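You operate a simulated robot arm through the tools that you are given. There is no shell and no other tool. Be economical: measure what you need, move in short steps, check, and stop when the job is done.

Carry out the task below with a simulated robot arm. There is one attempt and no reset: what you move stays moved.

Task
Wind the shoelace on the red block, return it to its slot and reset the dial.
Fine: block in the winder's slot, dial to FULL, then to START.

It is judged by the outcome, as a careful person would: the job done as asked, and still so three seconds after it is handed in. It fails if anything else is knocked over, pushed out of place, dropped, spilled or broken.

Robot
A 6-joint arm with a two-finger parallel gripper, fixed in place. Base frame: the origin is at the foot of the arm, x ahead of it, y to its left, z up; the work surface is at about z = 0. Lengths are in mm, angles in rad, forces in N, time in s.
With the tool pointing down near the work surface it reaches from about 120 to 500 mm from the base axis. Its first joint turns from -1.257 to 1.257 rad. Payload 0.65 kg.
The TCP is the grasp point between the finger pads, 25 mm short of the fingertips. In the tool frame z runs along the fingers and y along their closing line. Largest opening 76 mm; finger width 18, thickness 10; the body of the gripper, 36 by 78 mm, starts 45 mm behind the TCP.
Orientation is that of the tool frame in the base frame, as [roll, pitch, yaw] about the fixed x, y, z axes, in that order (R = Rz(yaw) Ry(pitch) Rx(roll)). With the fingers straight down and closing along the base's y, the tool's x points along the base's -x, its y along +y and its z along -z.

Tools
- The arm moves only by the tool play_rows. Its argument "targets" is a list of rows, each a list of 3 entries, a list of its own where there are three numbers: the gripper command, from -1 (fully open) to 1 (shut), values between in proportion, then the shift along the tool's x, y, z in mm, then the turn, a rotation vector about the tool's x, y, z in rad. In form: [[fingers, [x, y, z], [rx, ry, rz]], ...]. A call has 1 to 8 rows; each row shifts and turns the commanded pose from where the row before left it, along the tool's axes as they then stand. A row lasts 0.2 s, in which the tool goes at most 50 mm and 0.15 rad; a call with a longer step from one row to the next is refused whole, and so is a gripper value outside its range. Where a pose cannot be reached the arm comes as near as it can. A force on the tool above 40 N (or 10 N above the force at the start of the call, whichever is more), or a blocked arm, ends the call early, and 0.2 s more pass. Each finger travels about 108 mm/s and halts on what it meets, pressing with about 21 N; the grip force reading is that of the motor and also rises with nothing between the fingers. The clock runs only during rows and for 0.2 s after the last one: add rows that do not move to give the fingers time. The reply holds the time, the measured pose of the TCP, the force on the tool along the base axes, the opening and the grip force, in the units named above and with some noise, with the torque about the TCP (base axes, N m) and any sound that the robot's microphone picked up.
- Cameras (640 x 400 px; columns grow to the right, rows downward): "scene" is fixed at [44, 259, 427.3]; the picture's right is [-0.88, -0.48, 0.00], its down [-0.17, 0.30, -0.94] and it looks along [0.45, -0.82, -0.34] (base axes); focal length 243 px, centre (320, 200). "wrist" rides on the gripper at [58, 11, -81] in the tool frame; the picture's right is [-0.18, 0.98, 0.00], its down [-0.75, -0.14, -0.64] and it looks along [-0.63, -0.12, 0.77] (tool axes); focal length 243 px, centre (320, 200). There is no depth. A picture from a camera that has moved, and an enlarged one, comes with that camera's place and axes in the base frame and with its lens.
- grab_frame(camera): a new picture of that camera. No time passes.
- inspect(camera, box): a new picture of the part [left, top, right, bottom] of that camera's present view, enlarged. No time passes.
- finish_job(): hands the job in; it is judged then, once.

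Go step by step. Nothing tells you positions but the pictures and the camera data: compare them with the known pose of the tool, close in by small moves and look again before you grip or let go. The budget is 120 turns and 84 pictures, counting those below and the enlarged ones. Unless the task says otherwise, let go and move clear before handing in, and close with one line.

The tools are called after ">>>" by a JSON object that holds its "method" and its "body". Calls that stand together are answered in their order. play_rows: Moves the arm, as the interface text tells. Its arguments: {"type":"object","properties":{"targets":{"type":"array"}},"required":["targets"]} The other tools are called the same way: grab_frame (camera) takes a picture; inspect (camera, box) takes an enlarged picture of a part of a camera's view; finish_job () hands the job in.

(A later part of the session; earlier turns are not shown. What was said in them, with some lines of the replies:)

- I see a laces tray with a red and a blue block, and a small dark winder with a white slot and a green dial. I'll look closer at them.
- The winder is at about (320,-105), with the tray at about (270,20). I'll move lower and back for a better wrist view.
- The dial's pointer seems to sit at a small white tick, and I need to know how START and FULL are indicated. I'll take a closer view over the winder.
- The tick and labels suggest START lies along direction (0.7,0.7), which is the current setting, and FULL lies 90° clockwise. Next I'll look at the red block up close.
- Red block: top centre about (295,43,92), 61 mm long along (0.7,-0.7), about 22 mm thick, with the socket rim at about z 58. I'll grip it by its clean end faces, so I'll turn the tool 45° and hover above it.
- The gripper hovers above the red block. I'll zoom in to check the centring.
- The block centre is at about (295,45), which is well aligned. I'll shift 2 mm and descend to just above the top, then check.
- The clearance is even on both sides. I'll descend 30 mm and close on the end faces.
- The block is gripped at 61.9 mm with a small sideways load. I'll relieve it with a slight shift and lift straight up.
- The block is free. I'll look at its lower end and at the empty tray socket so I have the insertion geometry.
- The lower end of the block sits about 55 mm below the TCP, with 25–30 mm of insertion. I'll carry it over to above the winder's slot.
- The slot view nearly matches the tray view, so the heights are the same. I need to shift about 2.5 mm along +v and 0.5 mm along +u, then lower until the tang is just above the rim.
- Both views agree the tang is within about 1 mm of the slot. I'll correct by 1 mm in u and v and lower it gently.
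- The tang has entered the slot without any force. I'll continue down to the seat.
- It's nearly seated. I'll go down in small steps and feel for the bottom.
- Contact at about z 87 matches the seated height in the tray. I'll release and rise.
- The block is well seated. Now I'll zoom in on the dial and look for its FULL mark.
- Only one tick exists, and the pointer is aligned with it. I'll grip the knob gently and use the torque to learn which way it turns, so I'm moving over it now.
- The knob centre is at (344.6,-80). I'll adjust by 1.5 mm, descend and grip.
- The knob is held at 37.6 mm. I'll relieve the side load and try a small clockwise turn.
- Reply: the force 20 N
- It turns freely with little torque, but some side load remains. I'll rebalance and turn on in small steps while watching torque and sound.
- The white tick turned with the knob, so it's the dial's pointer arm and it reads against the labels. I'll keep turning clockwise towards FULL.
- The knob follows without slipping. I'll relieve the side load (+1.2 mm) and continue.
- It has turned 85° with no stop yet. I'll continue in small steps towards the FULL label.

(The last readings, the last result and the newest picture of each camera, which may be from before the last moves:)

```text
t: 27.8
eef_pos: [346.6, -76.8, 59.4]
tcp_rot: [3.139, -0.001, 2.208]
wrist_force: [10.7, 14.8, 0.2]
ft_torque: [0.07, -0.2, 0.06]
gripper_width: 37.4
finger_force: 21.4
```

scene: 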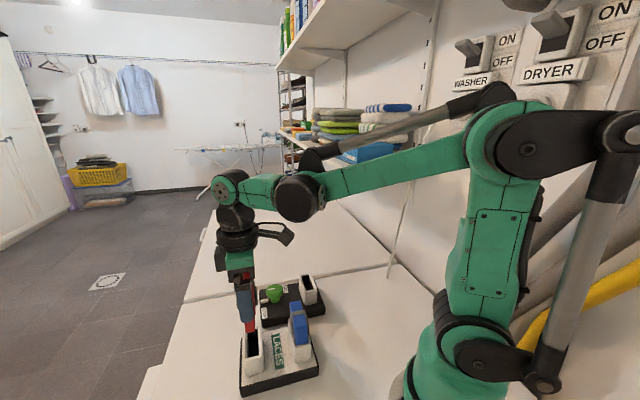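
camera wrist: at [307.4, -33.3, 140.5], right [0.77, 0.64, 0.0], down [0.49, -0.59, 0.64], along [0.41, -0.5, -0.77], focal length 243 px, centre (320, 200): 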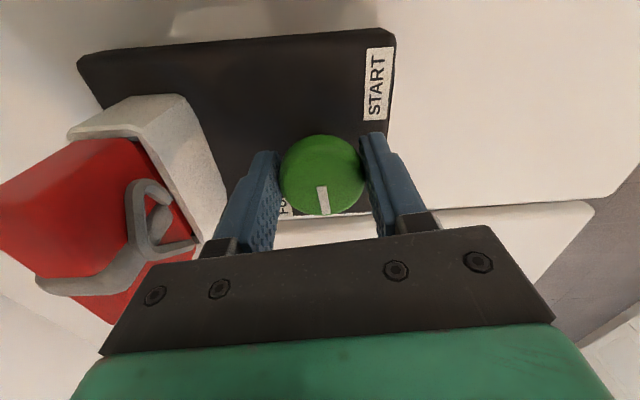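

>>> {"method": "play_rows", "body": {"targets": [[0.9, [0.3, 1, 0], [0, 0, 0]], [0.9, [0, 0, 0], [0, 0, 0.08]], [0.9, [0, 0, 0], [0, 0, 0.08]], [0.9, [0, 0, 0], [0, 0, 0.08]], [0.9, [0, 0, 0], [0, 0, 0]]]}}

>>> {"method": "inspect", "body": {"camera": "scene", "box": [255, 275, 305, 315]}}

>>> {"method": "grab_frame", "body": {"camera": "wrist"}}

```text
t: 29.0
eef_pos: [346.9, -77.2, 59.6]
tcp_rot: [3.14, 0.0, 1.967]
wrist_force: [14.9, 8.6, 15.1]
ft_torque: [0.09, -0.35, 0.05]
gripper_width: 37.2
finger_force: 21.2
```

```text
10.00 times, centred on (280, 295) of scene
camera zoom: at [44.0, 259.0, 427.3], right [-0.88, -0.48, 0.0], down [-0.17, 0.3, -0.94], along [0.45, -0.82, -0.34], focal length 2432 px, centre (720, -750)
```

zoom: 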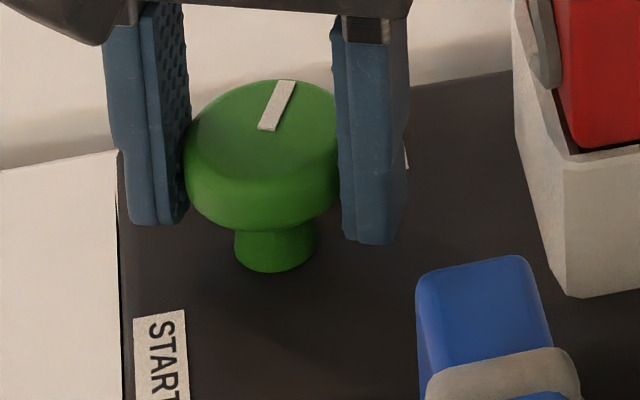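

```text
38 pictures are left
camera wrist: at [333.6, -20.4, 140.4], right [0.98, 0.21, 0.0], down [0.16, -0.75, 0.64], along [0.14, -0.63, -0.76], focal length 243 px, centre (320, 200)
```

wrist: 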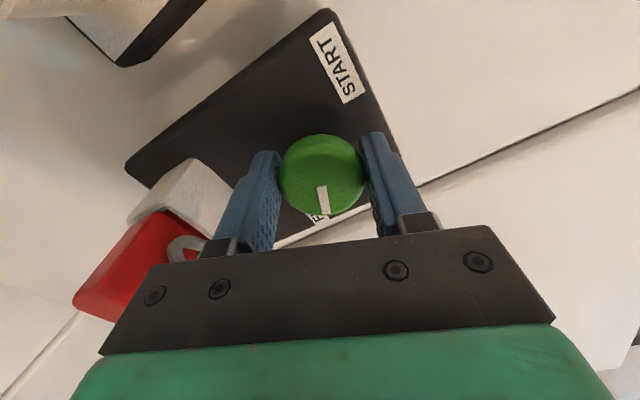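

The winder has slid about 1 mm under the side load, so I'll relieve the forces more carefully before I continue. FULL needs a total turn of roughly 130°, and it's at 112° now.

>>> {"method": "play_rows", "body": {"targets": [[0.9, [0.2, 1.2, -0.7], [0, 0, 0]], [0.9, [0, 0, 0], [0, 0, 0.08]], [0.9, [0.1, 0.3, 0], [0, 0, 0.08]], [0.9, [0, 0, 0], [0, 0, 0]]]}}

```text
t: 30.0
eef_pos: [348.3, -77.1, 61.0]
tcp_rot: [-3.141, 0.001, 1.806]
wrist_force: [-4.8, -7.5, 0.8]
ft_torque: [-0.11, 0.0, -0.01]
gripper_width: 37.4
finger_force: 20.5
```

>>> {"method": "play_rows", "body": {"targets": [[0.9, [0, 0, 0], [0, 0, 0.06]], [0.9, [0, 0, 0], [0, 0, 0.06]], [0.9, [0, 0, 0], [0, 0, 0.04]], [0.9, [0, 0, 0], [0, 0, 0]]]}}

>>> {"method": "inspect", "body": {"camera": "scene", "box": [255, 275, 305, 315]}}

>>> {"method": "inspect", "body": {"camera": "wrist", "box": [240, 80, 400, 240]}}

```text
t: 31.0
eef_pos: [347.0, -77.1, 60.1]
tcp_rot: [3.141, 0.001, 1.649]
wrist_force: [-9.3, -10.3, 0.8]
ft_torque: [-0.41, 0.0, -0.05]
gripper_width: 37.5
finger_force: 21.0
```

```text
10.00 times, centred on (280, 295) of scene
camera zoom: at [44.0, 259.0, 427.3], right [-0.88, -0.48, 0.0], down [-0.17, 0.3, -0.94], along [0.45, -0.82, -0.34], focal length 2432 px, centre (720, -750)
```

zoom: 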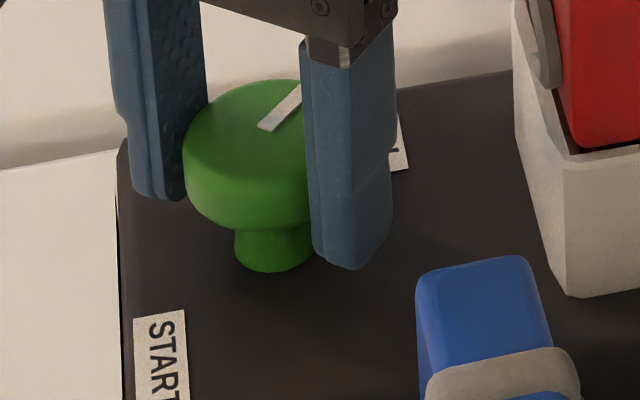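

```text
2.50 times, centred on (320, 160) of wrist
camera zoom: at [353.8, -18.3, 141.2], right [0.99, -0.11, 0.0], down [-0.08, -0.76, 0.64], along [-0.07, -0.64, -0.77], focal length 606 px, centre (320, 300)
```

zoom: 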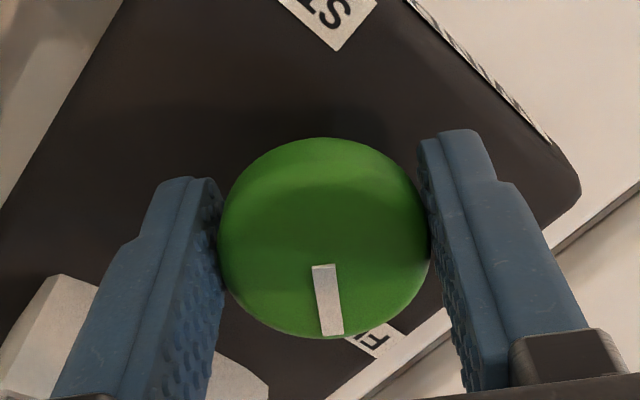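

At 130° the pointer arm is near the FULL label, with no stop felt yet. I'll relieve the load and feel a few degrees further for a stop.

>>> {"method": "play_rows", "body": {"targets": [[0.9, [-0.7, -0.7, 0], [0, 0, 0]], [0.9, [0, 0, 0], [0, 0, 0.04]], [0.9, [0, 0, 0], [0, 0, 0.03]], [0.9, [0, 0, 0], [0, 0, 0]], [0.9, [0, 0, 0], [0, 0, 0]]]}}

```text
t: 32.2
eef_pos: [348.4, -76.0, 59.8]
tcp_rot: [3.14, 0.0, 1.579]
wrist_force: [22.6, 5.8, 6.8]
ft_torque: [0.38, -0.45, 0.07]
gripper_width: 37.5
finger_force: 21.0
```

That's 134° with no stop. I'll release, rise and look at where the pointer arm sits relative to FULL.

>>> {"method": "play_rows", "body": {"targets": [[0.9, [0, 0.8, 0], [0, 0, 0]], [-1, [0, 0, 0], [0, 0, 0]], [-1, [0, 0, 0], [0, 0, 0]], [-1, [0, 0, -30], [0, 0, 0]], [-1, [0, 0, -40], [0, 0, 0]], [-1, [30, 0, -30], [0, 0, 0]], [-1, [0, 0, 0], [0, 0, 0]]]}}

>>> {"method": "inspect", "body": {"camera": "scene", "box": [250, 265, 330, 325]}}

>>> {"method": "grab_frame", "body": {"camera": "wrist"}}

```text
t: 33.8
eef_pos: [347.2, -47.0, 160.1]
tcp_rot: [3.141, -0.002, 1.578]
wrist_force: [0.8, 0.3, 0.1]
ft_torque: [-0.03, 0.01, -0.02]
gripper_width: 76.0
finger_force: 0.1
```

```text
6.67 times, centred on (290, 295) of scene
camera zoom: at [44.0, 259.0, 427.3], right [-0.88, -0.48, 0.0], down [-0.17, 0.3, -0.94], along [0.45, -0.82, -0.34], focal length 1622 px, centre (520, -433)
```

zoom: 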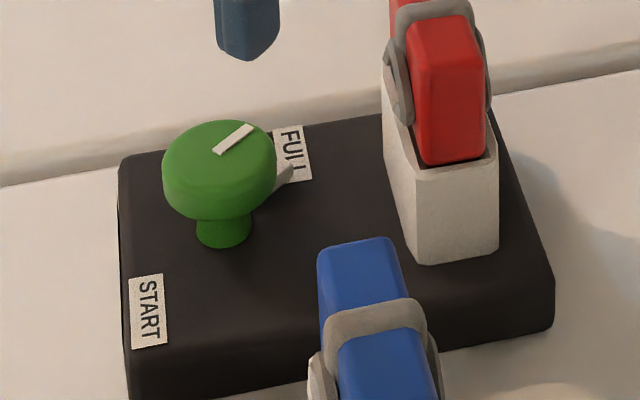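

```text
34 pictures are left
camera wrist: at [356.9, 10.5, 241.7], right [0.98, -0.18, 0.0], down [-0.14, -0.75, 0.64], along [-0.11, -0.63, -0.77], focal length 243 px, centre (320, 200)
```

wrist: 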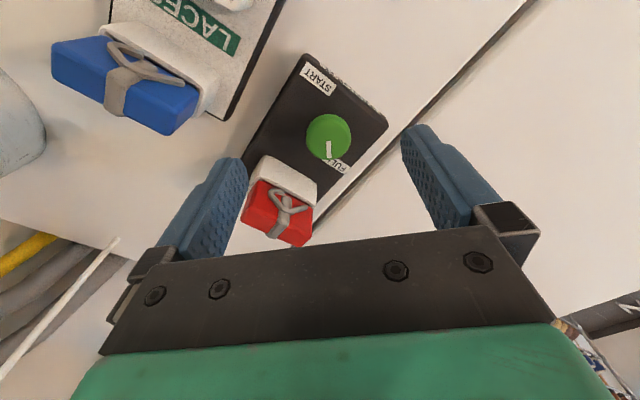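

The pointer arm now lies on the FULL label, so the labels do mark the pointer's directions. With the block still in the winder I'll turn the dial to START, so first I'll measure the knob centre for a cleaner grip.

>>> {"method": "inspect", "body": {"camera": "wrist", "box": [270, 50, 400, 190]}}

```text
2.86 times, centred on (335, 120) of wrist
camera zoom: at [356.9, 10.5, 241.7], right [0.98, -0.18, 0.0], down [-0.14, -0.75, 0.64], along [-0.11, -0.63, -0.77], focal length 693 px, centre (277, 429)
```

zoom: 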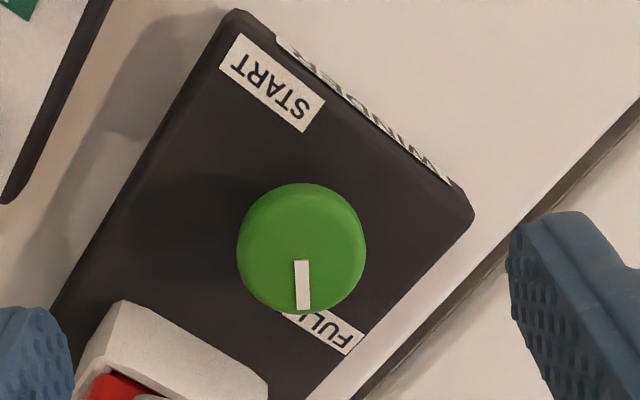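

The knob axis is at about (348.5,-80). I'll re-grip it centred at the current yaw.

>>> {"method": "play_rows", "body": {"targets": [[-1, [-33, 1.3, 0], [0, 0, 0]], [-1, [0, 0, 35], [0, 0, 0]], [-1, [0, 0, 35], [0, 0, 0]], [-1, [0, 0, 31], [0, 0, 0]], [-1, [0, 0, 0], [0, 0, 0]], [0.9, [0, 0, 0], [0, 0, 0]], [0.9, [0, 0, 0], [0, 0, 0]], [0.9, [0, 0, 0], [0, 0, 0]]]}}

```text
t: 35.6
eef_pos: [349.7, -82.0, 59.2]
tcp_rot: [3.14, 0.0, 1.576]
wrist_force: [-4.9, -0.2, 0.6]
ft_torque: [0.09, 0.06, 0.0]
gripper_width: 37.1
finger_force: 20.3
```

It's a clean grip with little load. I'll turn counter-clockwise.

>>> {"method": "play_rows", "body": {"targets": [[0.9, [0.8, -0.3, 0], [0, 0, -0.1]], [0.9, [0, 0, 0], [0, 0, -0.1]], [0.9, [0, 0, 0], [0, 0, -0.1]], [0.9, [0, 0, 0], [0, 0, -0.1]], [0.9, [0, 0, 0], [0, 0, -0.1]], [0.9, [0, 0, 0], [0, 0, 0]]]}}

```text
t: 37.0
eef_pos: [347.6, -80.6, 59.1]
tcp_rot: [-3.14, 0.002, 2.079]
wrist_force: [-15.8, -15.1, 4.8]
ft_torque: [-0.13, 0.33, -0.03]
gripper_width: 37.2
finger_force: 20.8
```

>>> {"method": "play_rows", "body": {"targets": [[0.9, [-0.4, -1.4, 0], [0, 0, 0]], [0.9, [0, 0, 0], [0, 0, -0.1]], [0.9, [0, 0, 0], [0, 0, -0.1]], [0.9, [0, 0, 0], [0, 0, -0.1]], [0.9, [0, 0, 0], [0, 0, 0]]]}}

```text
t: 38.2
eef_pos: [348.3, -79.9, 58.9]
tcp_rot: [3.142, 0.002, 2.38]
wrist_force: [5.7, -1.1, 11.6]
ft_torque: [-0.09, -0.26, -0.01]
gripper_width: 37.1
finger_force: 20.2
```

Load is low now, so I'll continue turning.

>>> {"method": "play_rows", "body": {"targets": [[0.9, [0, 0, -0.5], [0, 0, -0.1]], [0.9, [0, 0, 0], [0, 0, -0.1]], [0.9, [0, 0, 0], [0, 0, -0.1]], [0.9, [0, 0, 0], [0, 0, -0.1]], [0.9, [0, 0, 0], [0, 0, 0]]]}}

```text
t: 39.4
eef_pos: [347.6, -80.4, 59.9]
tcp_rot: [-3.142, 0.001, 2.78]
wrist_force: [6.8, 7.3, 1.1]
ft_torque: [0.03, -0.21, 0.0]
gripper_width: 37.3
finger_force: 21.0
```

>>> {"method": "play_rows", "body": {"targets": [[0.9, [-0.3, 0.5, 0], [0, 0, -0.1]], [0.9, [0, 0, 0], [0, 0, -0.1]], [0.9, [0, 0, 0], [0, 0, -0.1]], [0.9, [0, 0, 0], [0, 0, -0.1]], [0.9, [0, 0, 0], [0, 0, 0]]]}}

>>> {"method": "inspect", "body": {"camera": "scene", "box": [250, 265, 330, 325]}}

```text
t: 40.6
eef_pos: [348.4, -79.7, 59.4]
tcp_rot: [-3.141, 0.0, -3.105]
wrist_force: [-0.8, 3.5, -0.1]
ft_torque: [0.04, 0.41, -0.01]
gripper_width: 36.9
finger_force: 21.0
```

```text
6.67 times, centred on (290, 295) of scene
camera zoom: at [44.1, 259.0, 427.3], right [-0.88, -0.48, 0.0], down [-0.17, 0.3, -0.94], along [0.45, -0.82, -0.34], focal length 1622 px, centre (520, -433)
```

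zoom: 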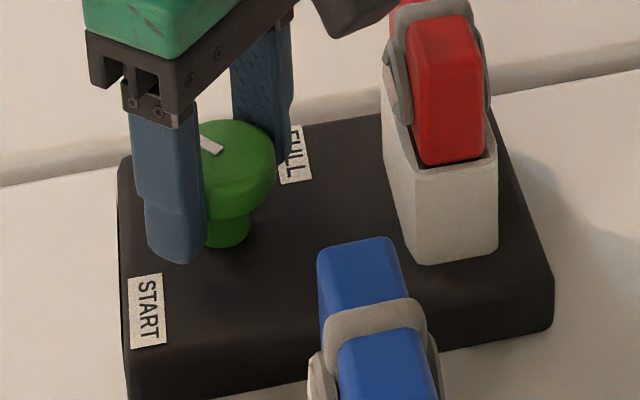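

The winder is steady and the turn is halfway. I'll continue.

>>> {"method": "play_rows", "body": {"targets": [[0.9, [0, 0.2, 0], [0, 0, -0.1]], [0.9, [0, 0, 0], [0, 0, -0.1]], [0.9, [0, 0, 0], [0, 0, -0.1]], [0.9, [0, 0, 0], [0, 0, -0.1]], [0.9, [0, 0, 0], [0, 0, 0]]]}}

```text
t: 41.8
eef_pos: [348.4, -80.1, 58.8]
tcp_rot: [-3.137, -0.002, -2.705]
wrist_force: [-9.3, -12.8, 5.4]
ft_torque: [-0.28, 0.17, -0.01]
gripper_width: 37.1
finger_force: 20.8
```

>>> {"method": "play_rows", "body": {"targets": [[0.9, [0.8, -0.6, 0], [0, 0, 0]], [0.9, [0, 0, 0], [0, 0, -0.1]], [0.9, [0, 0, 0], [0, 0, -0.1]], [0.9, [0, 0, 0], [0, 0, -0.1]], [0.9, [0, 0, 0], [0, 0, -0.1]], [0.9, [0, 0, 0], [0, 0, 0]]]}}

```text
t: 43.2
eef_pos: [348.2, -81.7, 59.7]
tcp_rot: [-3.14, 0.001, -2.305]
wrist_force: [6.7, -0.6, 0.3]
ft_torque: [0.1, -0.16, -0.01]
gripper_width: 37.2
finger_force: 21.2
```

>>> {"method": "play_rows", "body": {"targets": [[0.9, [-0.2, -0.2, 0], [0, 0, -0.1]], [0.9, [0, 0, 0], [0, 0, -0.1]], [0.9, [0, 0, 0], [0, 0, -0.1]], [0.9, [0, 0, 0], [0, 0, -0.1]], [0.9, [0, 0, 0], [0, 0, 0]]]}}

>>> {"method": "inspect", "body": {"camera": "scene", "box": [250, 265, 330, 325]}}

```text
t: 44.4
eef_pos: [348.8, -81.3, 59.9]
tcp_rot: [-3.14, 0.001, -1.902]
wrist_force: [2.6, -4.1, 0.6]
ft_torque: [-0.04, -0.09, -0.3]
gripper_width: 37.4
finger_force: 20.2
```

```text
6.67 times, centred on (290, 295) of scene
camera zoom: at [44.0, 259.0, 427.3], right [-0.88, -0.48, 0.0], down [-0.17, 0.3, -0.94], along [0.45, -0.82, -0.34], focal length 1622 px, centre (520, -433)
```

zoom: 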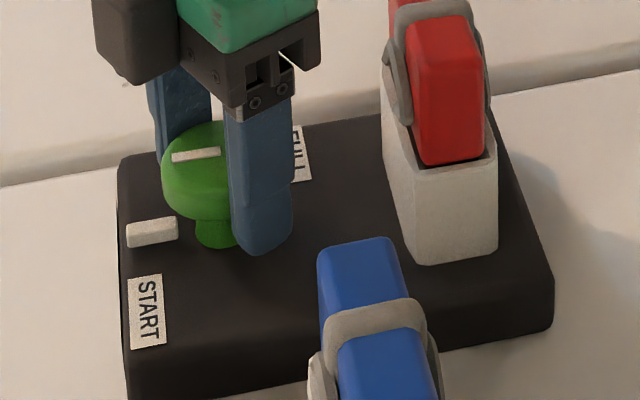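

The torque rose to -0.3 and the pointer stopped at its original angle, so START is a hard stop at the initial position. That means FULL is probably the opposite stop and may lie past 134°. I'll turn clockwise again until I feel that stop.

>>> {"method": "play_rows", "body": {"targets": [[0.9, [0, 0, 0], [0, 0, 0.12]], [0.9, [0, 0, 0], [0, 0, 0.12]], [0.9, [0, 0, 0], [0, 0, 0.12]], [0.9, [0, 0, 0], [0, 0, 0.12]], [0.9, [0, 0, 0], [0, 0, 0]]]}}

```text
t: 45.6
eef_pos: [347.4, -80.7, 59.4]
tcp_rot: [3.141, -0.001, -2.386]
wrist_force: [-12.4, -3.2, -0.3]
ft_torque: [0.13, 0.1, 0.02]
gripper_width: 37.1
finger_force: 21.3
```

>>> {"method": "play_rows", "body": {"targets": [[0.9, [0.6, 0.4, 0], [0, 0, 0.12]], [0.9, [0, 0, 0], [0, 0, 0.12]], [0.9, [0, 0, 0], [0, 0, 0.12]], [0.9, [0, 0, 0], [0, 0, 0.12]], [0.9, [0, 0, 0], [0, 0, 0]]]}}

```text
t: 46.8
eef_pos: [347.8, -80.6, 59.1]
tcp_rot: [-3.141, 0.002, -2.868]
wrist_force: [-4.5, 3.8, 5.1]
ft_torque: [0.03, 0.02, -0.01]
gripper_width: 37.2
finger_force: 20.9
```

>>> {"method": "play_rows", "body": {"targets": [[0.9, [0.2, 0.2, 0], [0, 0, 0.12]], [0.9, [0, 0, 0], [0, 0, 0.12]], [0.9, [0, 0, 0], [0, 0, 0.12]], [0.9, [0, 0, 0], [0, 0, 0.12]], [0.9, [0, 0, 0], [0, 0, 0]]]}}

```text
t: 48.0
eef_pos: [346.3, -81.1, 60.0]
tcp_rot: [3.14, 0.002, 2.934]
wrist_force: [0.7, 16.9, 2.8]
ft_torque: [0.19, -0.44, -0.01]
gripper_width: 37.2
finger_force: 21.0
```

The turning is smooth. I'll keep going with a small load correction.

>>> {"method": "play_rows", "body": {"targets": [[0.9, [0.2, 1.1, 0], [0, 0, 0.1]], [0.9, [0, 0, 0], [0, 0, 0.12]], [0.9, [0, 0, 0], [0, 0, 0.12]], [0.9, [0, 0, 0], [0, 0, 0.12]], [0.9, [0, 0, 0], [0, 0, 0]]]}}

```text
t: 49.2
eef_pos: [347.3, -79.2, 59.5]
tcp_rot: [3.141, 0.005, 2.475]
wrist_force: [11.6, 1.7, 6.1]
ft_torque: [0.06, -0.14, 0.01]
gripper_width: 37.0
finger_force: 21.0
```

>>> {"method": "play_rows", "body": {"targets": [[0.9, [-0.4, 0.6, 0], [0, 0, 0.1]], [0.9, [0, 0, 0], [0, 0, 0.12]], [0.9, [0, 0, 0], [0, 0, 0.12]], [0.9, [0, 0, 0], [0, 0, 0.1]], [0.9, [0, 0, 0], [0, 0, 0]]]}}

>>> {"method": "inspect", "body": {"camera": "scene", "box": [250, 265, 330, 325]}}

```text
t: 50.4
eef_pos: [347.6, -79.6, 59.0]
tcp_rot: [3.141, 0.001, 2.035]
wrist_force: [6.9, -3.3, 0.3]
ft_torque: [-0.26, -0.23, 0.03]
gripper_width: 37.3
finger_force: 20.5
```

```text
6.67 times, centred on (290, 295) of scene
camera zoom: at [44.1, 259.0, 427.3], right [-0.88, -0.48, 0.0], down [-0.17, 0.3, -0.94], along [0.45, -0.82, -0.34], focal length 1622 px, centre (520, -433)
```

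zoom: 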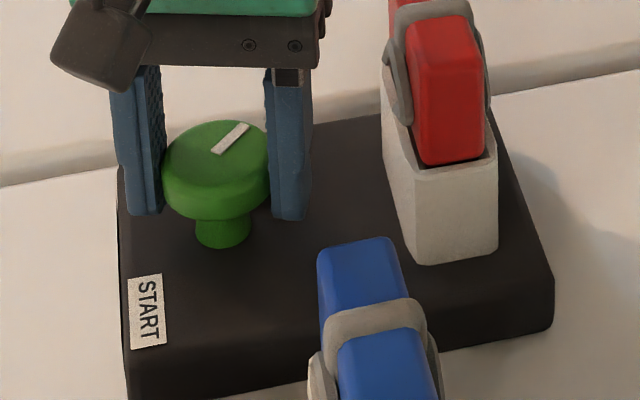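

The pointer is back at about 134°. I'll go on slowly to find the stop.

>>> {"method": "play_rows", "body": {"targets": [[0.9, [-0.2, 0.1, 0], [0, 0, 0.06]], [0.9, [0, 0, 0], [0, 0, 0.06]], [0.9, [0, 0, 0], [0, 0, 0.06]], [0.9, [0, 0, 0], [0, 0, 0]]]}}

```text
t: 51.4
eef_pos: [347.8, -79.0, 59.8]
tcp_rot: [-3.139, 0.001, 1.853]
wrist_force: [1.6, 3.2, -0.5]
ft_torque: [-0.18, -0.12, -0.01]
gripper_width: 36.9
finger_force: 20.7
```

>>> {"method": "play_rows", "body": {"targets": [[0.9, [0, 0.1, 0], [0, 0, 0.08]], [0.9, [0, 0, 0], [0, 0, 0.08]], [0.9, [0, 0, 0], [0, 0, 0.08]], [0.9, [0, 0, 0], [0, 0, 0.06]], [0.9, [0, 0, 0], [0, 0, 0]]]}}

>>> {"method": "inspect", "body": {"camera": "scene", "box": [250, 265, 330, 325]}}

```text
t: 52.6
eef_pos: [347.8, -78.4, 58.8]
tcp_rot: [3.139, -0.001, 1.554]
wrist_force: [7.7, 6.7, 1.0]
ft_torque: [0.2, -0.07, 0.02]
gripper_width: 37.2
finger_force: 20.6
```

```text
6.67 times, centred on (290, 295) of scene
camera zoom: at [44.1, 259.0, 427.3], right [-0.88, -0.48, 0.0], down [-0.17, 0.3, -0.94], along [0.45, -0.82, -0.34], focal length 1622 px, centre (520, -433)
```

zoom: 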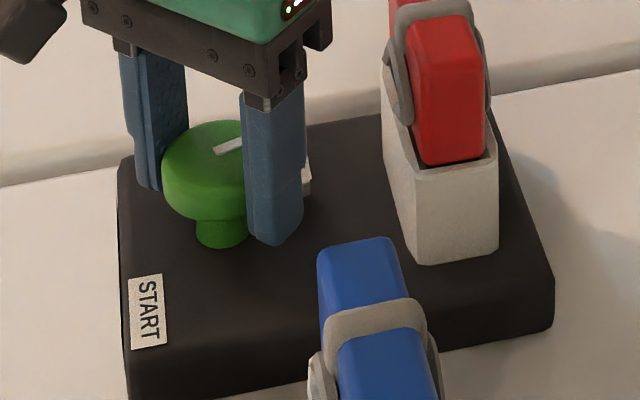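

Still no stop at 162°. I'll continue.

>>> {"method": "play_rows", "body": {"targets": [[0.9, [-0.2, 0.5, 0], [0, 0, 0.08]], [0.9, [0, 0, 0], [0, 0, 0.08]], [0.9, [0, 0, 0], [0, 0, 0.08]], [0.9, [0, 0, 0], [0, 0, 0.08]], [0.9, [0, 0, 0], [0, 0, 0]]]}}

>>> {"method": "inspect", "body": {"camera": "scene", "box": [250, 265, 330, 325]}}

```text
t: 53.8
eef_pos: [347.7, -79.0, 59.6]
tcp_rot: [3.141, 0.0, 1.236]
wrist_force: [-7.2, 13.0, 5.9]
ft_torque: [0.51, 0.07, 0.01]
gripper_width: 37.1
finger_force: 20.5
```

```text
6.67 times, centred on (290, 295) of scene
camera zoom: at [44.0, 259.0, 427.3], right [-0.88, -0.48, 0.0], down [-0.17, 0.3, -0.94], along [0.45, -0.82, -0.34], focal length 1622 px, centre (520, -433)
```

zoom: 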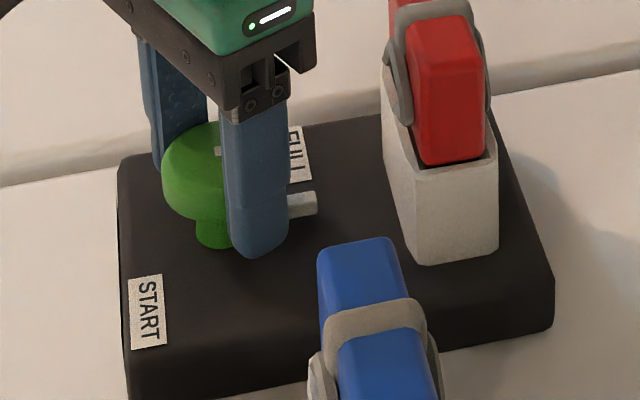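

At 180° the pointer is opposite START, and FULL's label now sits beside the pointer just as START's label does at the START stop. I'll nudge slightly further to feel for the end stop.

>>> {"method": "play_rows", "body": {"targets": [[0.9, [0.8, 0, 0], [0, 0, 0.05]], [0.9, [0, 0, 0], [0, 0, 0.05]], [0.9, [0, 0, 0], [0, 0, 0]], [0.9, [0, 0, 0], [0, 0, 0]]]}}

>>> {"method": "inspect", "body": {"camera": "scene", "box": [250, 265, 330, 325]}}

```text
t: 54.8
eef_pos: [348.2, -80.0, 58.9]
tcp_rot: [3.14, 0.002, 1.134]
wrist_force: [-15.4, -9.3, -1.3]
ft_torque: [-0.22, 0.2, 0.12]
gripper_width: 37.3
finger_force: 21.4
```

```text
6.67 times, centred on (290, 295) of scene
camera zoom: at [44.0, 259.0, 427.3], right [-0.88, -0.48, 0.0], down [-0.17, 0.3, -0.94], along [0.45, -0.82, -0.34], focal length 1622 px, centre (520, -433)
```

zoom: 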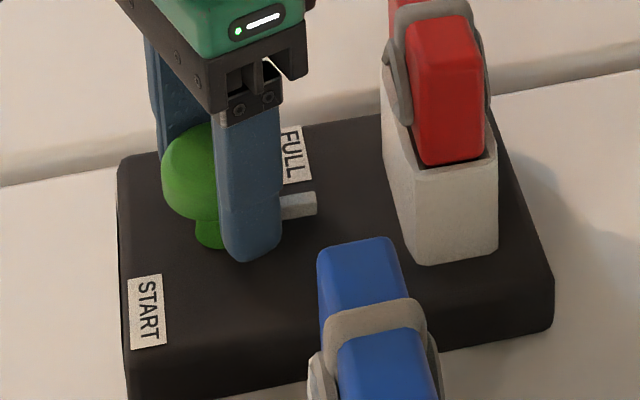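

The torque is rising and the pointer arm no longer moves. One more small step will confirm it.

>>> {"method": "play_rows", "body": {"targets": [[0.9, [-0.6, -0.8, 0], [0, 0, 0.06]], [0.9, [0, 0, 0], [0, 0, 0.06]], [0.9, [0, 0, 0], [0, 0, 0]], [0.9, [0, 0, 0], [0, 0, 0]]]}}

>>> {"method": "inspect", "body": {"camera": "scene", "box": [250, 265, 330, 325]}}

```text
t: 55.8
eef_pos: [348.6, -79.3, 58.9]
tcp_rot: [3.138, -0.002, 1.018]
wrist_force: [22.7, 3.3, 2.1]
ft_torque: [0.04, -0.3, 0.14]
gripper_width: 37.4
finger_force: 21.6
```

```text
6.67 times, centred on (290, 295) of scene
camera zoom: at [44.0, 259.0, 427.3], right [-0.88, -0.48, 0.0], down [-0.17, 0.3, -0.94], along [0.45, -0.82, -0.34], focal length 1622 px, centre (520, -433)
```

zoom: 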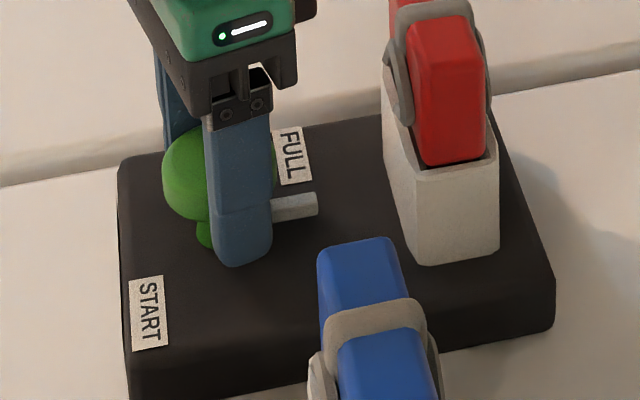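

The FULL stop is confirmed at about 180°, with the block seated. Now I'll turn back counter-clockwise to START.

>>> {"method": "play_rows", "body": {"targets": [[0.9, [0.8, 1.0, 0], [0, 0, 0]], [0.9, [0, 0, 0], [0, 0, -0.12]], [0.9, [0, 0, 0], [0, 0, -0.12]], [0.9, [0, 0, 0], [0, 0, -0.12]], [0.9, [0, 0, 0], [0, 0, -0.12]], [0.9, [0, 0, 0], [0, 0, 0]]]}}

```text
t: 57.2
eef_pos: [349.5, -79.6, 59.8]
tcp_rot: [-3.141, 0.0, 1.496]
wrist_force: [-21.2, -0.1, 0.0]
ft_torque: [0.06, 0.22, -0.05]
gripper_width: 37.4
finger_force: 21.0
```

>>> {"method": "play_rows", "body": {"targets": [[0.9, [0, -1.4, 0], [0, 0, 0]], [0.9, [0, 0, 0], [0, 0, -0.12]], [0.9, [0, 0, 0], [0, 0, -0.12]], [0.9, [0, 0, 0], [0, 0, -0.12]], [0.9, [0, 0, 0], [0, 0, -0.12]], [0.9, [0, 0, 0], [0, 0, 0]]]}}

```text
t: 58.6
eef_pos: [347.4, -79.2, 60.0]
tcp_rot: [-3.142, 0.002, 1.98]
wrist_force: [10.7, -4.6, 5.4]
ft_torque: [-0.35, -0.33, -0.02]
gripper_width: 37.4
finger_force: 21.2
```

>>> {"method": "play_rows", "body": {"targets": [[0.9, [-0.4, 0.4, 0], [0, 0, -0.12]], [0.9, [0, 0, 0], [0, 0, -0.12]], [0.9, [0, 0, 0], [0, 0, -0.12]], [0.9, [0, 0, 0], [0, 0, -0.12]], [0.9, [0, 0, 0], [0, 0, 0]]]}}

```text
t: 59.8
eef_pos: [348.2, -78.9, 60.4]
tcp_rot: [-3.139, -0.001, 2.459]
wrist_force: [-18.2, -10.2, 3.3]
ft_torque: [0.09, 0.61, -0.06]
gripper_width: 37.2
finger_force: 21.5
```

>>> {"method": "play_rows", "body": {"targets": [[0.9, [0.4, -1.2, 0], [0, 0, 0]], [0.9, [0, 0, 0], [0, 0, -0.12]], [0.9, [0, 0, 0], [0, 0, -0.12]], [0.9, [0, 0, 0], [0, 0, -0.12]], [0.9, [0, 0, 0], [0, 0, -0.12]], [0.9, [0, 0, 0], [0, 0, 0]]]}}

```text
t: 61.2
eef_pos: [346.8, -80.5, 59.8]
tcp_rot: [3.14, 0.004, 2.941]
wrist_force: [5.5, -7.8, 4.7]
ft_torque: [-0.2, -0.56, 0.01]
gripper_width: 37.2
finger_force: 21.1
```

>>> {"method": "play_rows", "body": {"targets": [[0.9, [-0.4, -0.4, 0], [0, 0, -0.12]], [0.9, [0, 0, 0], [0, 0, -0.12]], [0.9, [0, 0, 0], [0, 0, -0.12]], [0.9, [0, 0, 0], [0, 0, -0.12]], [0.9, [0, 0, 0], [0, 0, 0]]]}}

```text
t: 62.4
eef_pos: [347.7, -79.8, 59.7]
tcp_rot: [-3.141, 0.001, -2.863]
wrist_force: [7.7, -4.6, -0.3]
ft_torque: [0.02, -0.24, -0.01]
gripper_width: 37.2
finger_force: 20.9
```

>>> {"method": "play_rows", "body": {"targets": [[0.9, [-0.3, -0.4, 0], [0, 0, -0.12]], [0.9, [0, 0, 0], [0, 0, -0.12]], [0.9, [0, 0, 0], [0, 0, -0.12]], [0.9, [0, 0, 0], [0, 0, -0.12]], [0.9, [0, 0, 0], [0, 0, 0]]]}}

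```text
t: 63.6
eef_pos: [348.0, -80.9, 59.7]
tcp_rot: [3.141, -0.002, -2.385]
wrist_force: [-11.4, -9.7, 1.2]
ft_torque: [-0.08, 0.08, 0.02]
gripper_width: 37.3
finger_force: 20.9
```

It's nearly at START. I'll go on gently until the stop is felt.

>>> {"method": "play_rows", "body": {"targets": [[0.9, [0.9, 0, 0], [0, 0, 0]], [0.9, [0, 0, 0], [0, 0, -0.1]], [0.9, [0, 0, 0], [0, 0, -0.1]], [0.9, [0, 0, 0], [0, 0, -0.08]], [0.9, [0, 0, 0], [0, 0, -0.06]], [0.9, [0, 0, 0], [0, 0, 0]]]}}

>>> {"method": "inspect", "body": {"camera": "scene", "box": [250, 265, 330, 325]}}

```text
t: 65.0
eef_pos: [348.5, -81.9, 59.7]
tcp_rot: [-3.139, 0.002, -2.043]
wrist_force: [6.6, -5.8, 5.5]
ft_torque: [-0.02, -0.13, -0.23]
gripper_width: 37.7
finger_force: 21.1
```

```text
6.67 times, centred on (290, 295) of scene
camera zoom: at [44.0, 259.0, 427.3], right [-0.88, -0.48, 0.0], down [-0.17, 0.3, -0.94], along [0.45, -0.82, -0.34], focal length 1622 px, centre (520, -433)
```

zoom: 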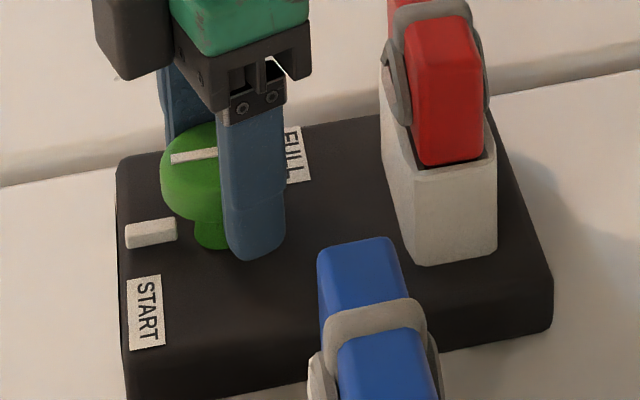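

START stop reached, with the pointer as it was at the beginning. I'll release, rise and turn the tool back to pick up the block.

>>> {"method": "play_rows", "body": {"targets": [[-1, [0, 0, 0], [0, 0, 0]], [-1, [0, 0, 0], [0, 0, 0]], [-1, [0, 0, -35], [0, 0, 0]], [-1, [0, 0, -35], [0, 0, 0]], [-1, [0, 0, -32], [0, 0, 0.11]], [-1, [0, 0, 0], [0, 0, 0.11]], [-1, [0, 0, 0], [0, 0, 0.093]], [-1, [0, 0, 0], [0, 0, 0]]]}}

>>> {"method": "play_rows", "body": {"targets": [[-1, [36, 0, 0], [0, 0, 0]], [-1, [36, 0, 0], [0, 0, 0]], [-1, [0, 0, 0], [0, 0, 0]]]}}

>>> {"method": "grab_frame", "body": {"camera": "wrist"}}

```text
t: 66.8
eef_pos: [347.4, -81.7, 161.9]
tcp_rot: [-3.14, 0.0, -2.357]
wrist_force: [0.0, 0.6, 0.1]
ft_torque: [0.0, -0.02, 0.03]
gripper_width: 76.0
finger_force: 0.0
```

```text
t: 67.6
eef_pos: [296.3, -131.2, 163.1]
tcp_rot: [-3.14, 0.0, -2.358]
wrist_force: [-0.1, -0.1, 0.4]
ft_torque: [0.0, -0.01, 0.03]
gripper_width: 75.9
finger_force: 0.1
```

```text
24 pictures are left
camera wrist: at [246.4, -166.0, 242.9], right [-0.56, 0.83, 0.0], down [0.63, 0.43, 0.64], along [0.53, 0.36, -0.77], focal length 243 px, centre (320, 200)
```

wrist: 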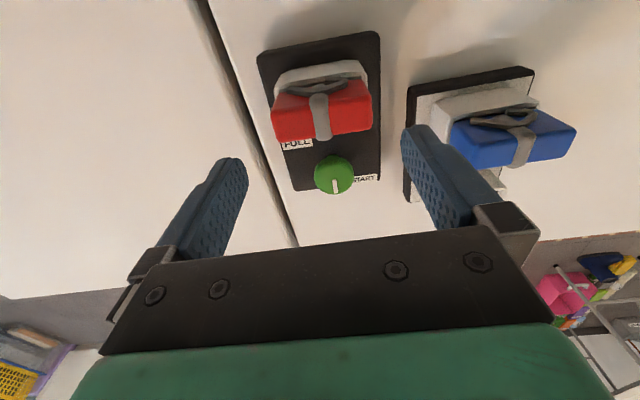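

The dial is back at START and the block is still seated. I'm descending to grip the block.

>>> {"method": "play_rows", "body": {"targets": [[-1, [0, 1, 25], [0, 0, 0]], [-1, [0, 0, 25], [0, 0, 0]], [-1, [0, 0, 14], [0, 0, 0]], [-1, [0, 0, 11], [0, 0, 0]], [-1, [0, 0, 0], [0, 0, 0]], [1, [0, 0, 0], [0, 0, 0]], [1, [0, 0, 0], [0, 0, 0]], [1, [0, 0, 0], [0, 0, 0]]]}}

>>> {"method": "grab_frame", "body": {"camera": "wrist"}}

```text
t: 69.4
eef_pos: [295.2, -131.9, 85.8]
tcp_rot: [-3.141, 0.001, -2.356]
wrist_force: [0.2, 0.1, -0.1]
ft_torque: [0.02, -0.02, 0.01]
gripper_width: 61.8
finger_force: 21.6
```

```text
23 pictures are left
camera wrist: at [245.9, -165.9, 167.4], right [-0.56, 0.83, 0.0], down [0.63, 0.43, 0.64], along [0.53, 0.36, -0.77], focal length 243 px, centre (320, 200)
```

wrist: 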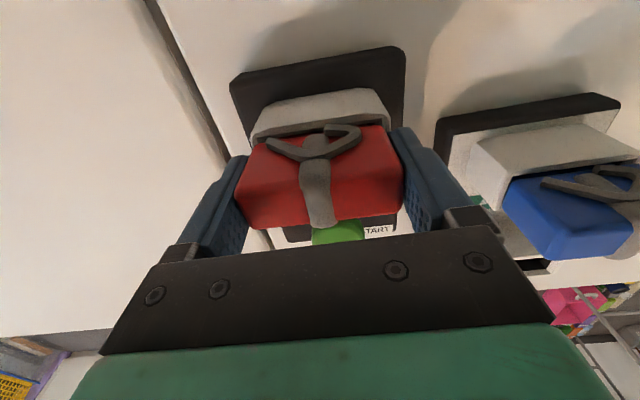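

It's gripped cleanly. I'm lifting it straight up.

>>> {"method": "play_rows", "body": {"targets": [[1, [0, 0, -10], [0, 0, 0]], [1, [0, 0, -15], [0, 0, 0]], [1, [0, 0, -18], [0, 0, 0]], [1, [0, 0, -20], [0, 0, 0]], [1, [0, 0, -20], [0, 0, 0]], [1, [0, 0, 0], [0, 0, 0]]]}}

>>> {"method": "inspect", "body": {"camera": "scene", "box": [240, 235, 340, 335]}}

```text
t: 70.8
eef_pos: [294.7, -131.7, 169.1]
tcp_rot: [-3.14, -0.002, -2.359]
wrist_force: [-0.7, 0.3, -0.9]
ft_torque: [0.0, -0.01, 0.0]
gripper_width: 61.6
finger_force: 21.4
```

```text
4.00 times, centred on (290, 285) of scene
camera zoom: at [44.0, 259.0, 427.3], right [-0.88, -0.48, 0.0], down [-0.17, 0.3, -0.94], along [0.45, -0.82, -0.34], focal length 973 px, centre (440, -140)
```

zoom: 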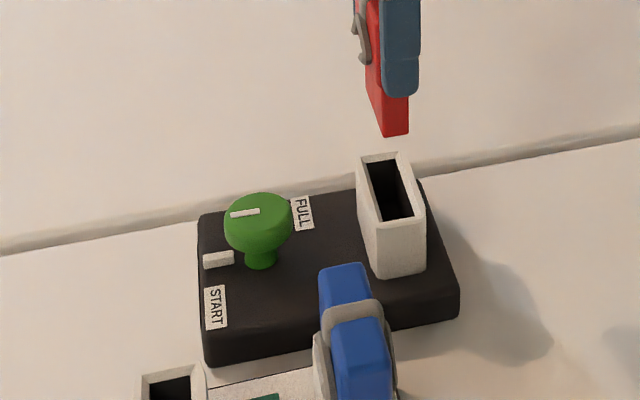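

The block is out and the dial shows START. I'm carrying it back above the empty tray socket.

>>> {"method": "play_rows", "body": {"targets": [[1, [-18, 18, 0], [0, 0, 0]], [1, [-27, 27, 0], [0, 0, 0]], [1, [-27, 27, 0], [0, 0, 0]], [1, [-27, 27, 0], [0, 0, 0]], [1, [-18, 18, 0], [0, 0, 0]], [1, [-8.6, 9.5, 0], [0, 0, 0]], [1, [0, 0, 0], [0, 0, 0]]]}}

>>> {"method": "inspect", "body": {"camera": "wrist", "box": [230, 50, 420, 170]}}

```text
t: 72.4
eef_pos: [294.4, 48.0, 169.9]
tcp_rot: [-3.14, 0.0, -2.359]
wrist_force: [0.1, -0.7, -1.3]
ft_torque: [-0.01, -0.03, -0.01]
gripper_width: 61.3
finger_force: 21.0
```

```text
3.33 times, centred on (325, 110) of wrist
camera zoom: at [245.6, 14.0, 250.8], right [-0.56, 0.83, 0.0], down [0.63, 0.43, 0.64], along [0.53, 0.36, -0.77], focal length 809 px, centre (303, 500)
```

zoom: 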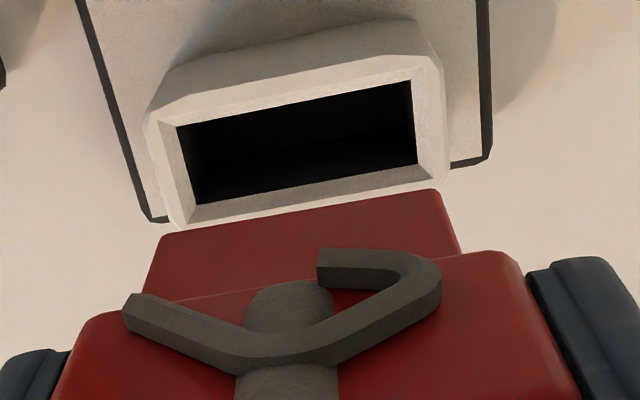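

The tang is about 2 mm too far in +u relative to the socket. I'll correct and lower to just above the rim for a check.

>>> {"method": "play_rows", "body": {"targets": [[1, [2.2, -0.8, 10], [0, 0, 0]], [1, [0, 0, 16], [0, 0, 0]], [1, [0, 0, 16], [0, 0, 0]], [1, [0, 0, 0], [0, 0, 0]]]}}

>>> {"method": "inspect", "body": {"camera": "wrist", "box": [230, 80, 420, 200]}}

>>> {"method": "inspect", "body": {"camera": "scene", "box": [225, 305, 285, 365]}}

```text
t: 73.4
eef_pos: [295.2, 45.6, 127.3]
tcp_rot: [-3.141, 0.0, -2.358]
wrist_force: [1.0, 0.1, -0.7]
ft_torque: [0.0, -0.01, -0.01]
gripper_width: 61.5
finger_force: 21.0
```

```text
3.33 times, centred on (325, 140) of wrist
camera zoom: at [244.8, 10.7, 208.5], right [-0.56, 0.83, 0.0], down [0.63, 0.43, 0.64], along [0.53, 0.36, -0.77], focal length 809 px, centre (303, 400)
```

zoom: 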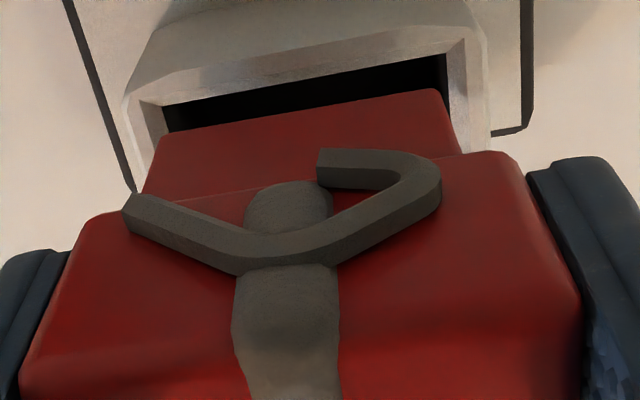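

```text
6.67 times, centred on (255, 335) of scene
camera zoom: at [44.0, 259.0, 427.3], right [-0.88, -0.48, 0.0], down [-0.17, 0.3, -0.94], along [0.45, -0.82, -0.34], focal length 1622 px, centre (753, -700)
```

zoom: 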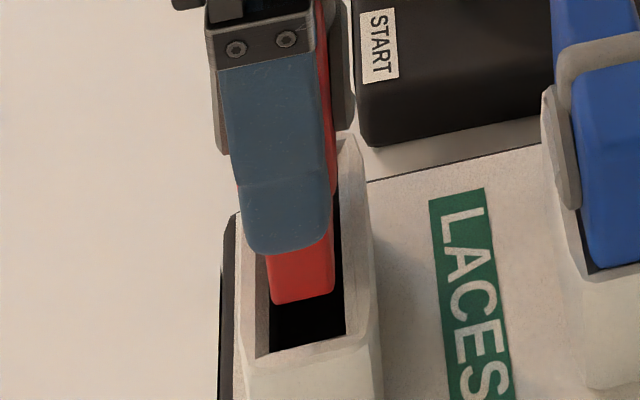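

Both views agree to within about 1 mm. I'll nudge 0.6 mm and lower gently.

>>> {"method": "play_rows", "body": {"targets": [[1, [0, 0.6, 0], [0, 0, 0]], [1, [0, 0, 6], [0, 0, 0]], [1, [0, 0, 6], [0, 0, 0]], [1, [0, 0, 5], [0, 0, 0]], [1, [0, 0, 0], [0, 0, 0]]]}}

>>> {"method": "inspect", "body": {"camera": "scene", "box": [225, 305, 285, 365]}}

```text
t: 74.6
eef_pos: [292.8, 46.1, 110.4]
tcp_rot: [-3.138, -0.001, -2.357]
wrist_force: [0.1, 0.1, -1.4]
ft_torque: [0.0, 0.01, -0.02]
gripper_width: 61.6
finger_force: 20.8
```

```text
6.67 times, centred on (255, 335) of scene
camera zoom: at [44.0, 259.0, 427.3], right [-0.88, -0.48, 0.0], down [-0.17, 0.3, -0.94], along [0.45, -0.82, -0.34], focal length 1622 px, centre (753, -700)
```

zoom: 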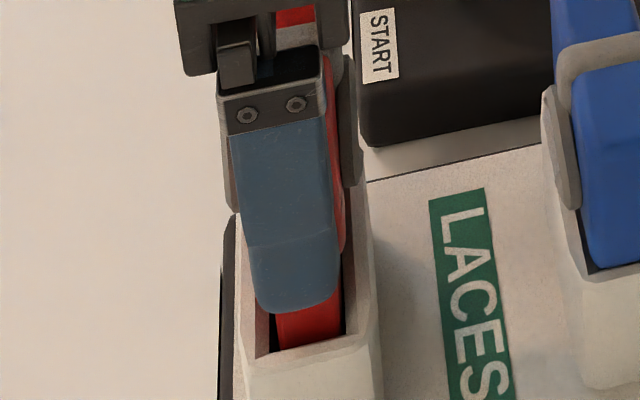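

It's entering the socket without contact. I'll lower it to just above the seat.

>>> {"method": "play_rows", "body": {"targets": [[1, [0, 0, 7], [0, 0, 0]], [1, [0, 0, 7], [0, 0, 0]], [1, [0, 0, 6], [0, 0, 0]], [1, [0, 0, 0], [0, 0, 0]]]}}

```text
t: 75.6
eef_pos: [294.6, 45.5, 91.0]
tcp_rot: [-3.138, -0.001, -2.359]
wrist_force: [-0.3, 0.0, -1.7]
ft_torque: [-0.03, -0.02, -0.03]
gripper_width: 61.7
finger_force: 21.0
```

>>> {"method": "play_rows", "body": {"targets": [[1, [0, 0, 1.5], [0, 0, 0]], [1, [0, 0, 1.5], [0, 0, 0]], [1, [0, 0, 1], [0, 0, 0]], [1, [0, 0, 0], [0, 0, 0]]]}}

>>> {"method": "inspect", "body": {"camera": "scene", "box": [225, 305, 285, 365]}}

```text
t: 76.6
eef_pos: [292.7, 44.9, 86.9]
tcp_rot: [-3.14, -0.001, -2.359]
wrist_force: [-0.4, -1.3, -1.4]
ft_torque: [-0.04, 0.01, 0.01]
gripper_width: 61.4
finger_force: 21.2
```

```text
6.67 times, centred on (255, 335) of scene
camera zoom: at [44.0, 259.0, 427.3], right [-0.88, -0.48, 0.0], down [-0.17, 0.3, -0.94], along [0.45, -0.82, -0.34], focal length 1622 px, centre (753, -700)
```

zoom: 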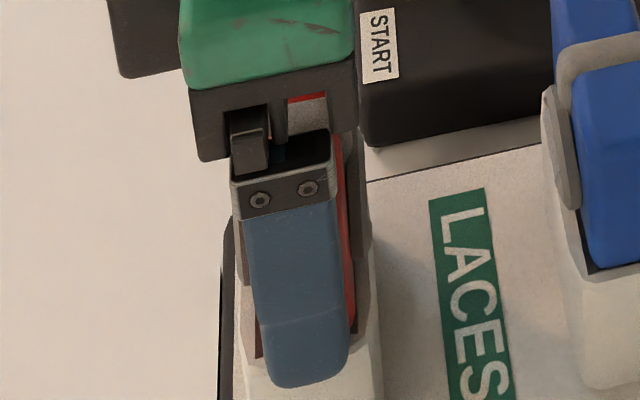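

>>> {"method": "play_rows", "body": {"targets": [[1, [0, 0, 0.8], [0, 0, 0]], [1, [0, 0, 0.8], [0, 0, 0]], [1, [0, 0, 0], [0, 0, 0]]]}}

```text
t: 77.4
eef_pos: [292.4, 44.5, 84.5]
tcp_rot: [-3.142, 0.0, -2.357]
wrist_force: [-1.7, -2.8, 38.6]
ft_torque: [0.37, 0.49, -0.32]
gripper_width: 61.6
finger_force: 20.9
```

Firm contact, so I'll ease off, release and rise.

>>> {"method": "play_rows", "body": {"targets": [[1, [0, 0, -1.2], [0, 0, 0]], [1, [0, 0, 0], [0, 0, 0]], [-1, [0, 0, 0], [0, 0, 0]], [-1, [0, 0, 0], [0, 0, 0]], [-1, [0, 0, -15], [0, 0, 0]], [-1, [0, 0, -30], [0, 0, 0]], [-1, [0, 0, -45], [0, 0, 0]], [-1, [0, 0, 0], [0, 0, 0]]]}}

>>> {"method": "inspect", "body": {"camera": "scene", "box": [220, 260, 340, 400]}}

>>> {"method": "inspect", "body": {"camera": "wrist", "box": [245, 50, 405, 150]}}

```text
t: 79.2
eef_pos: [294.0, 44.6, 176.7]
tcp_rot: [-3.14, 0.001, -2.358]
wrist_force: [-0.5, 0.2, 0.3]
ft_torque: [-0.04, 0.04, 0.0]
gripper_width: 76.0
finger_force: 0.1
```

```text
2.86 times, centred on (280, 330) of scene
camera zoom: at [44.0, 259.0, 427.3], right [-0.88, -0.48, 0.0], down [-0.17, 0.3, -0.94], along [0.45, -0.82, -0.34], focal length 695 px, centre (434, -171)
```

zoom: 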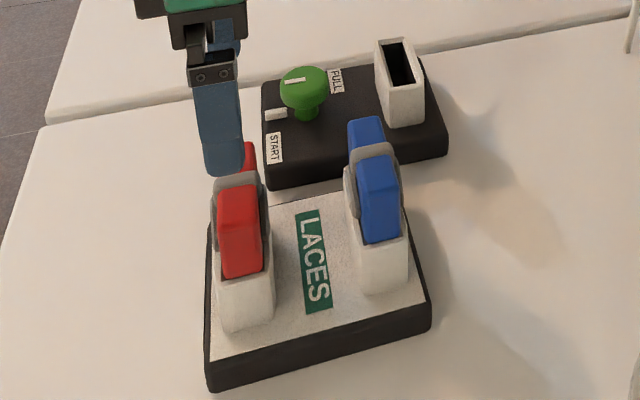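

```text
4.00 times, centred on (325, 100) of wrist
camera zoom: at [244.7, 10.9, 257.1], right [-0.56, 0.83, 0.0], down [0.63, 0.43, 0.64], along [0.53, 0.36, -0.77], focal length 970 px, centre (300, 600)
```

zoom: 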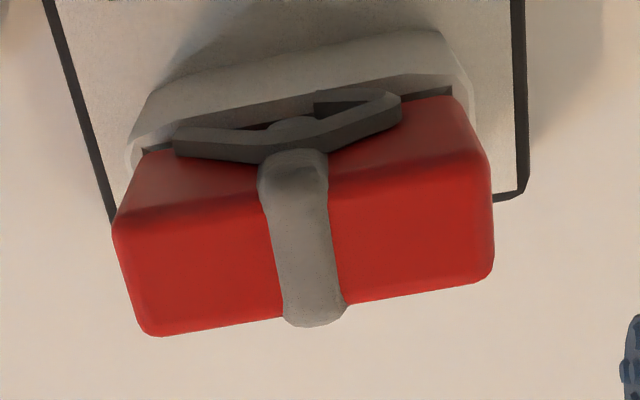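

The red block is seated in its tray socket as at the start, the dial is at START, nothing else has moved noticeably and the gripper is clear. I'm handing in.

>>> {"method": "finish_job", "body": {}}

```text
The job is handed in.
```

The red block went into the winder's slot, the dial was turned to FULL and back to START, and the block is back in its tray socket; no sound or visible lace change confirmed the winding, and the winder slid about 1 mm while I turned the dial.
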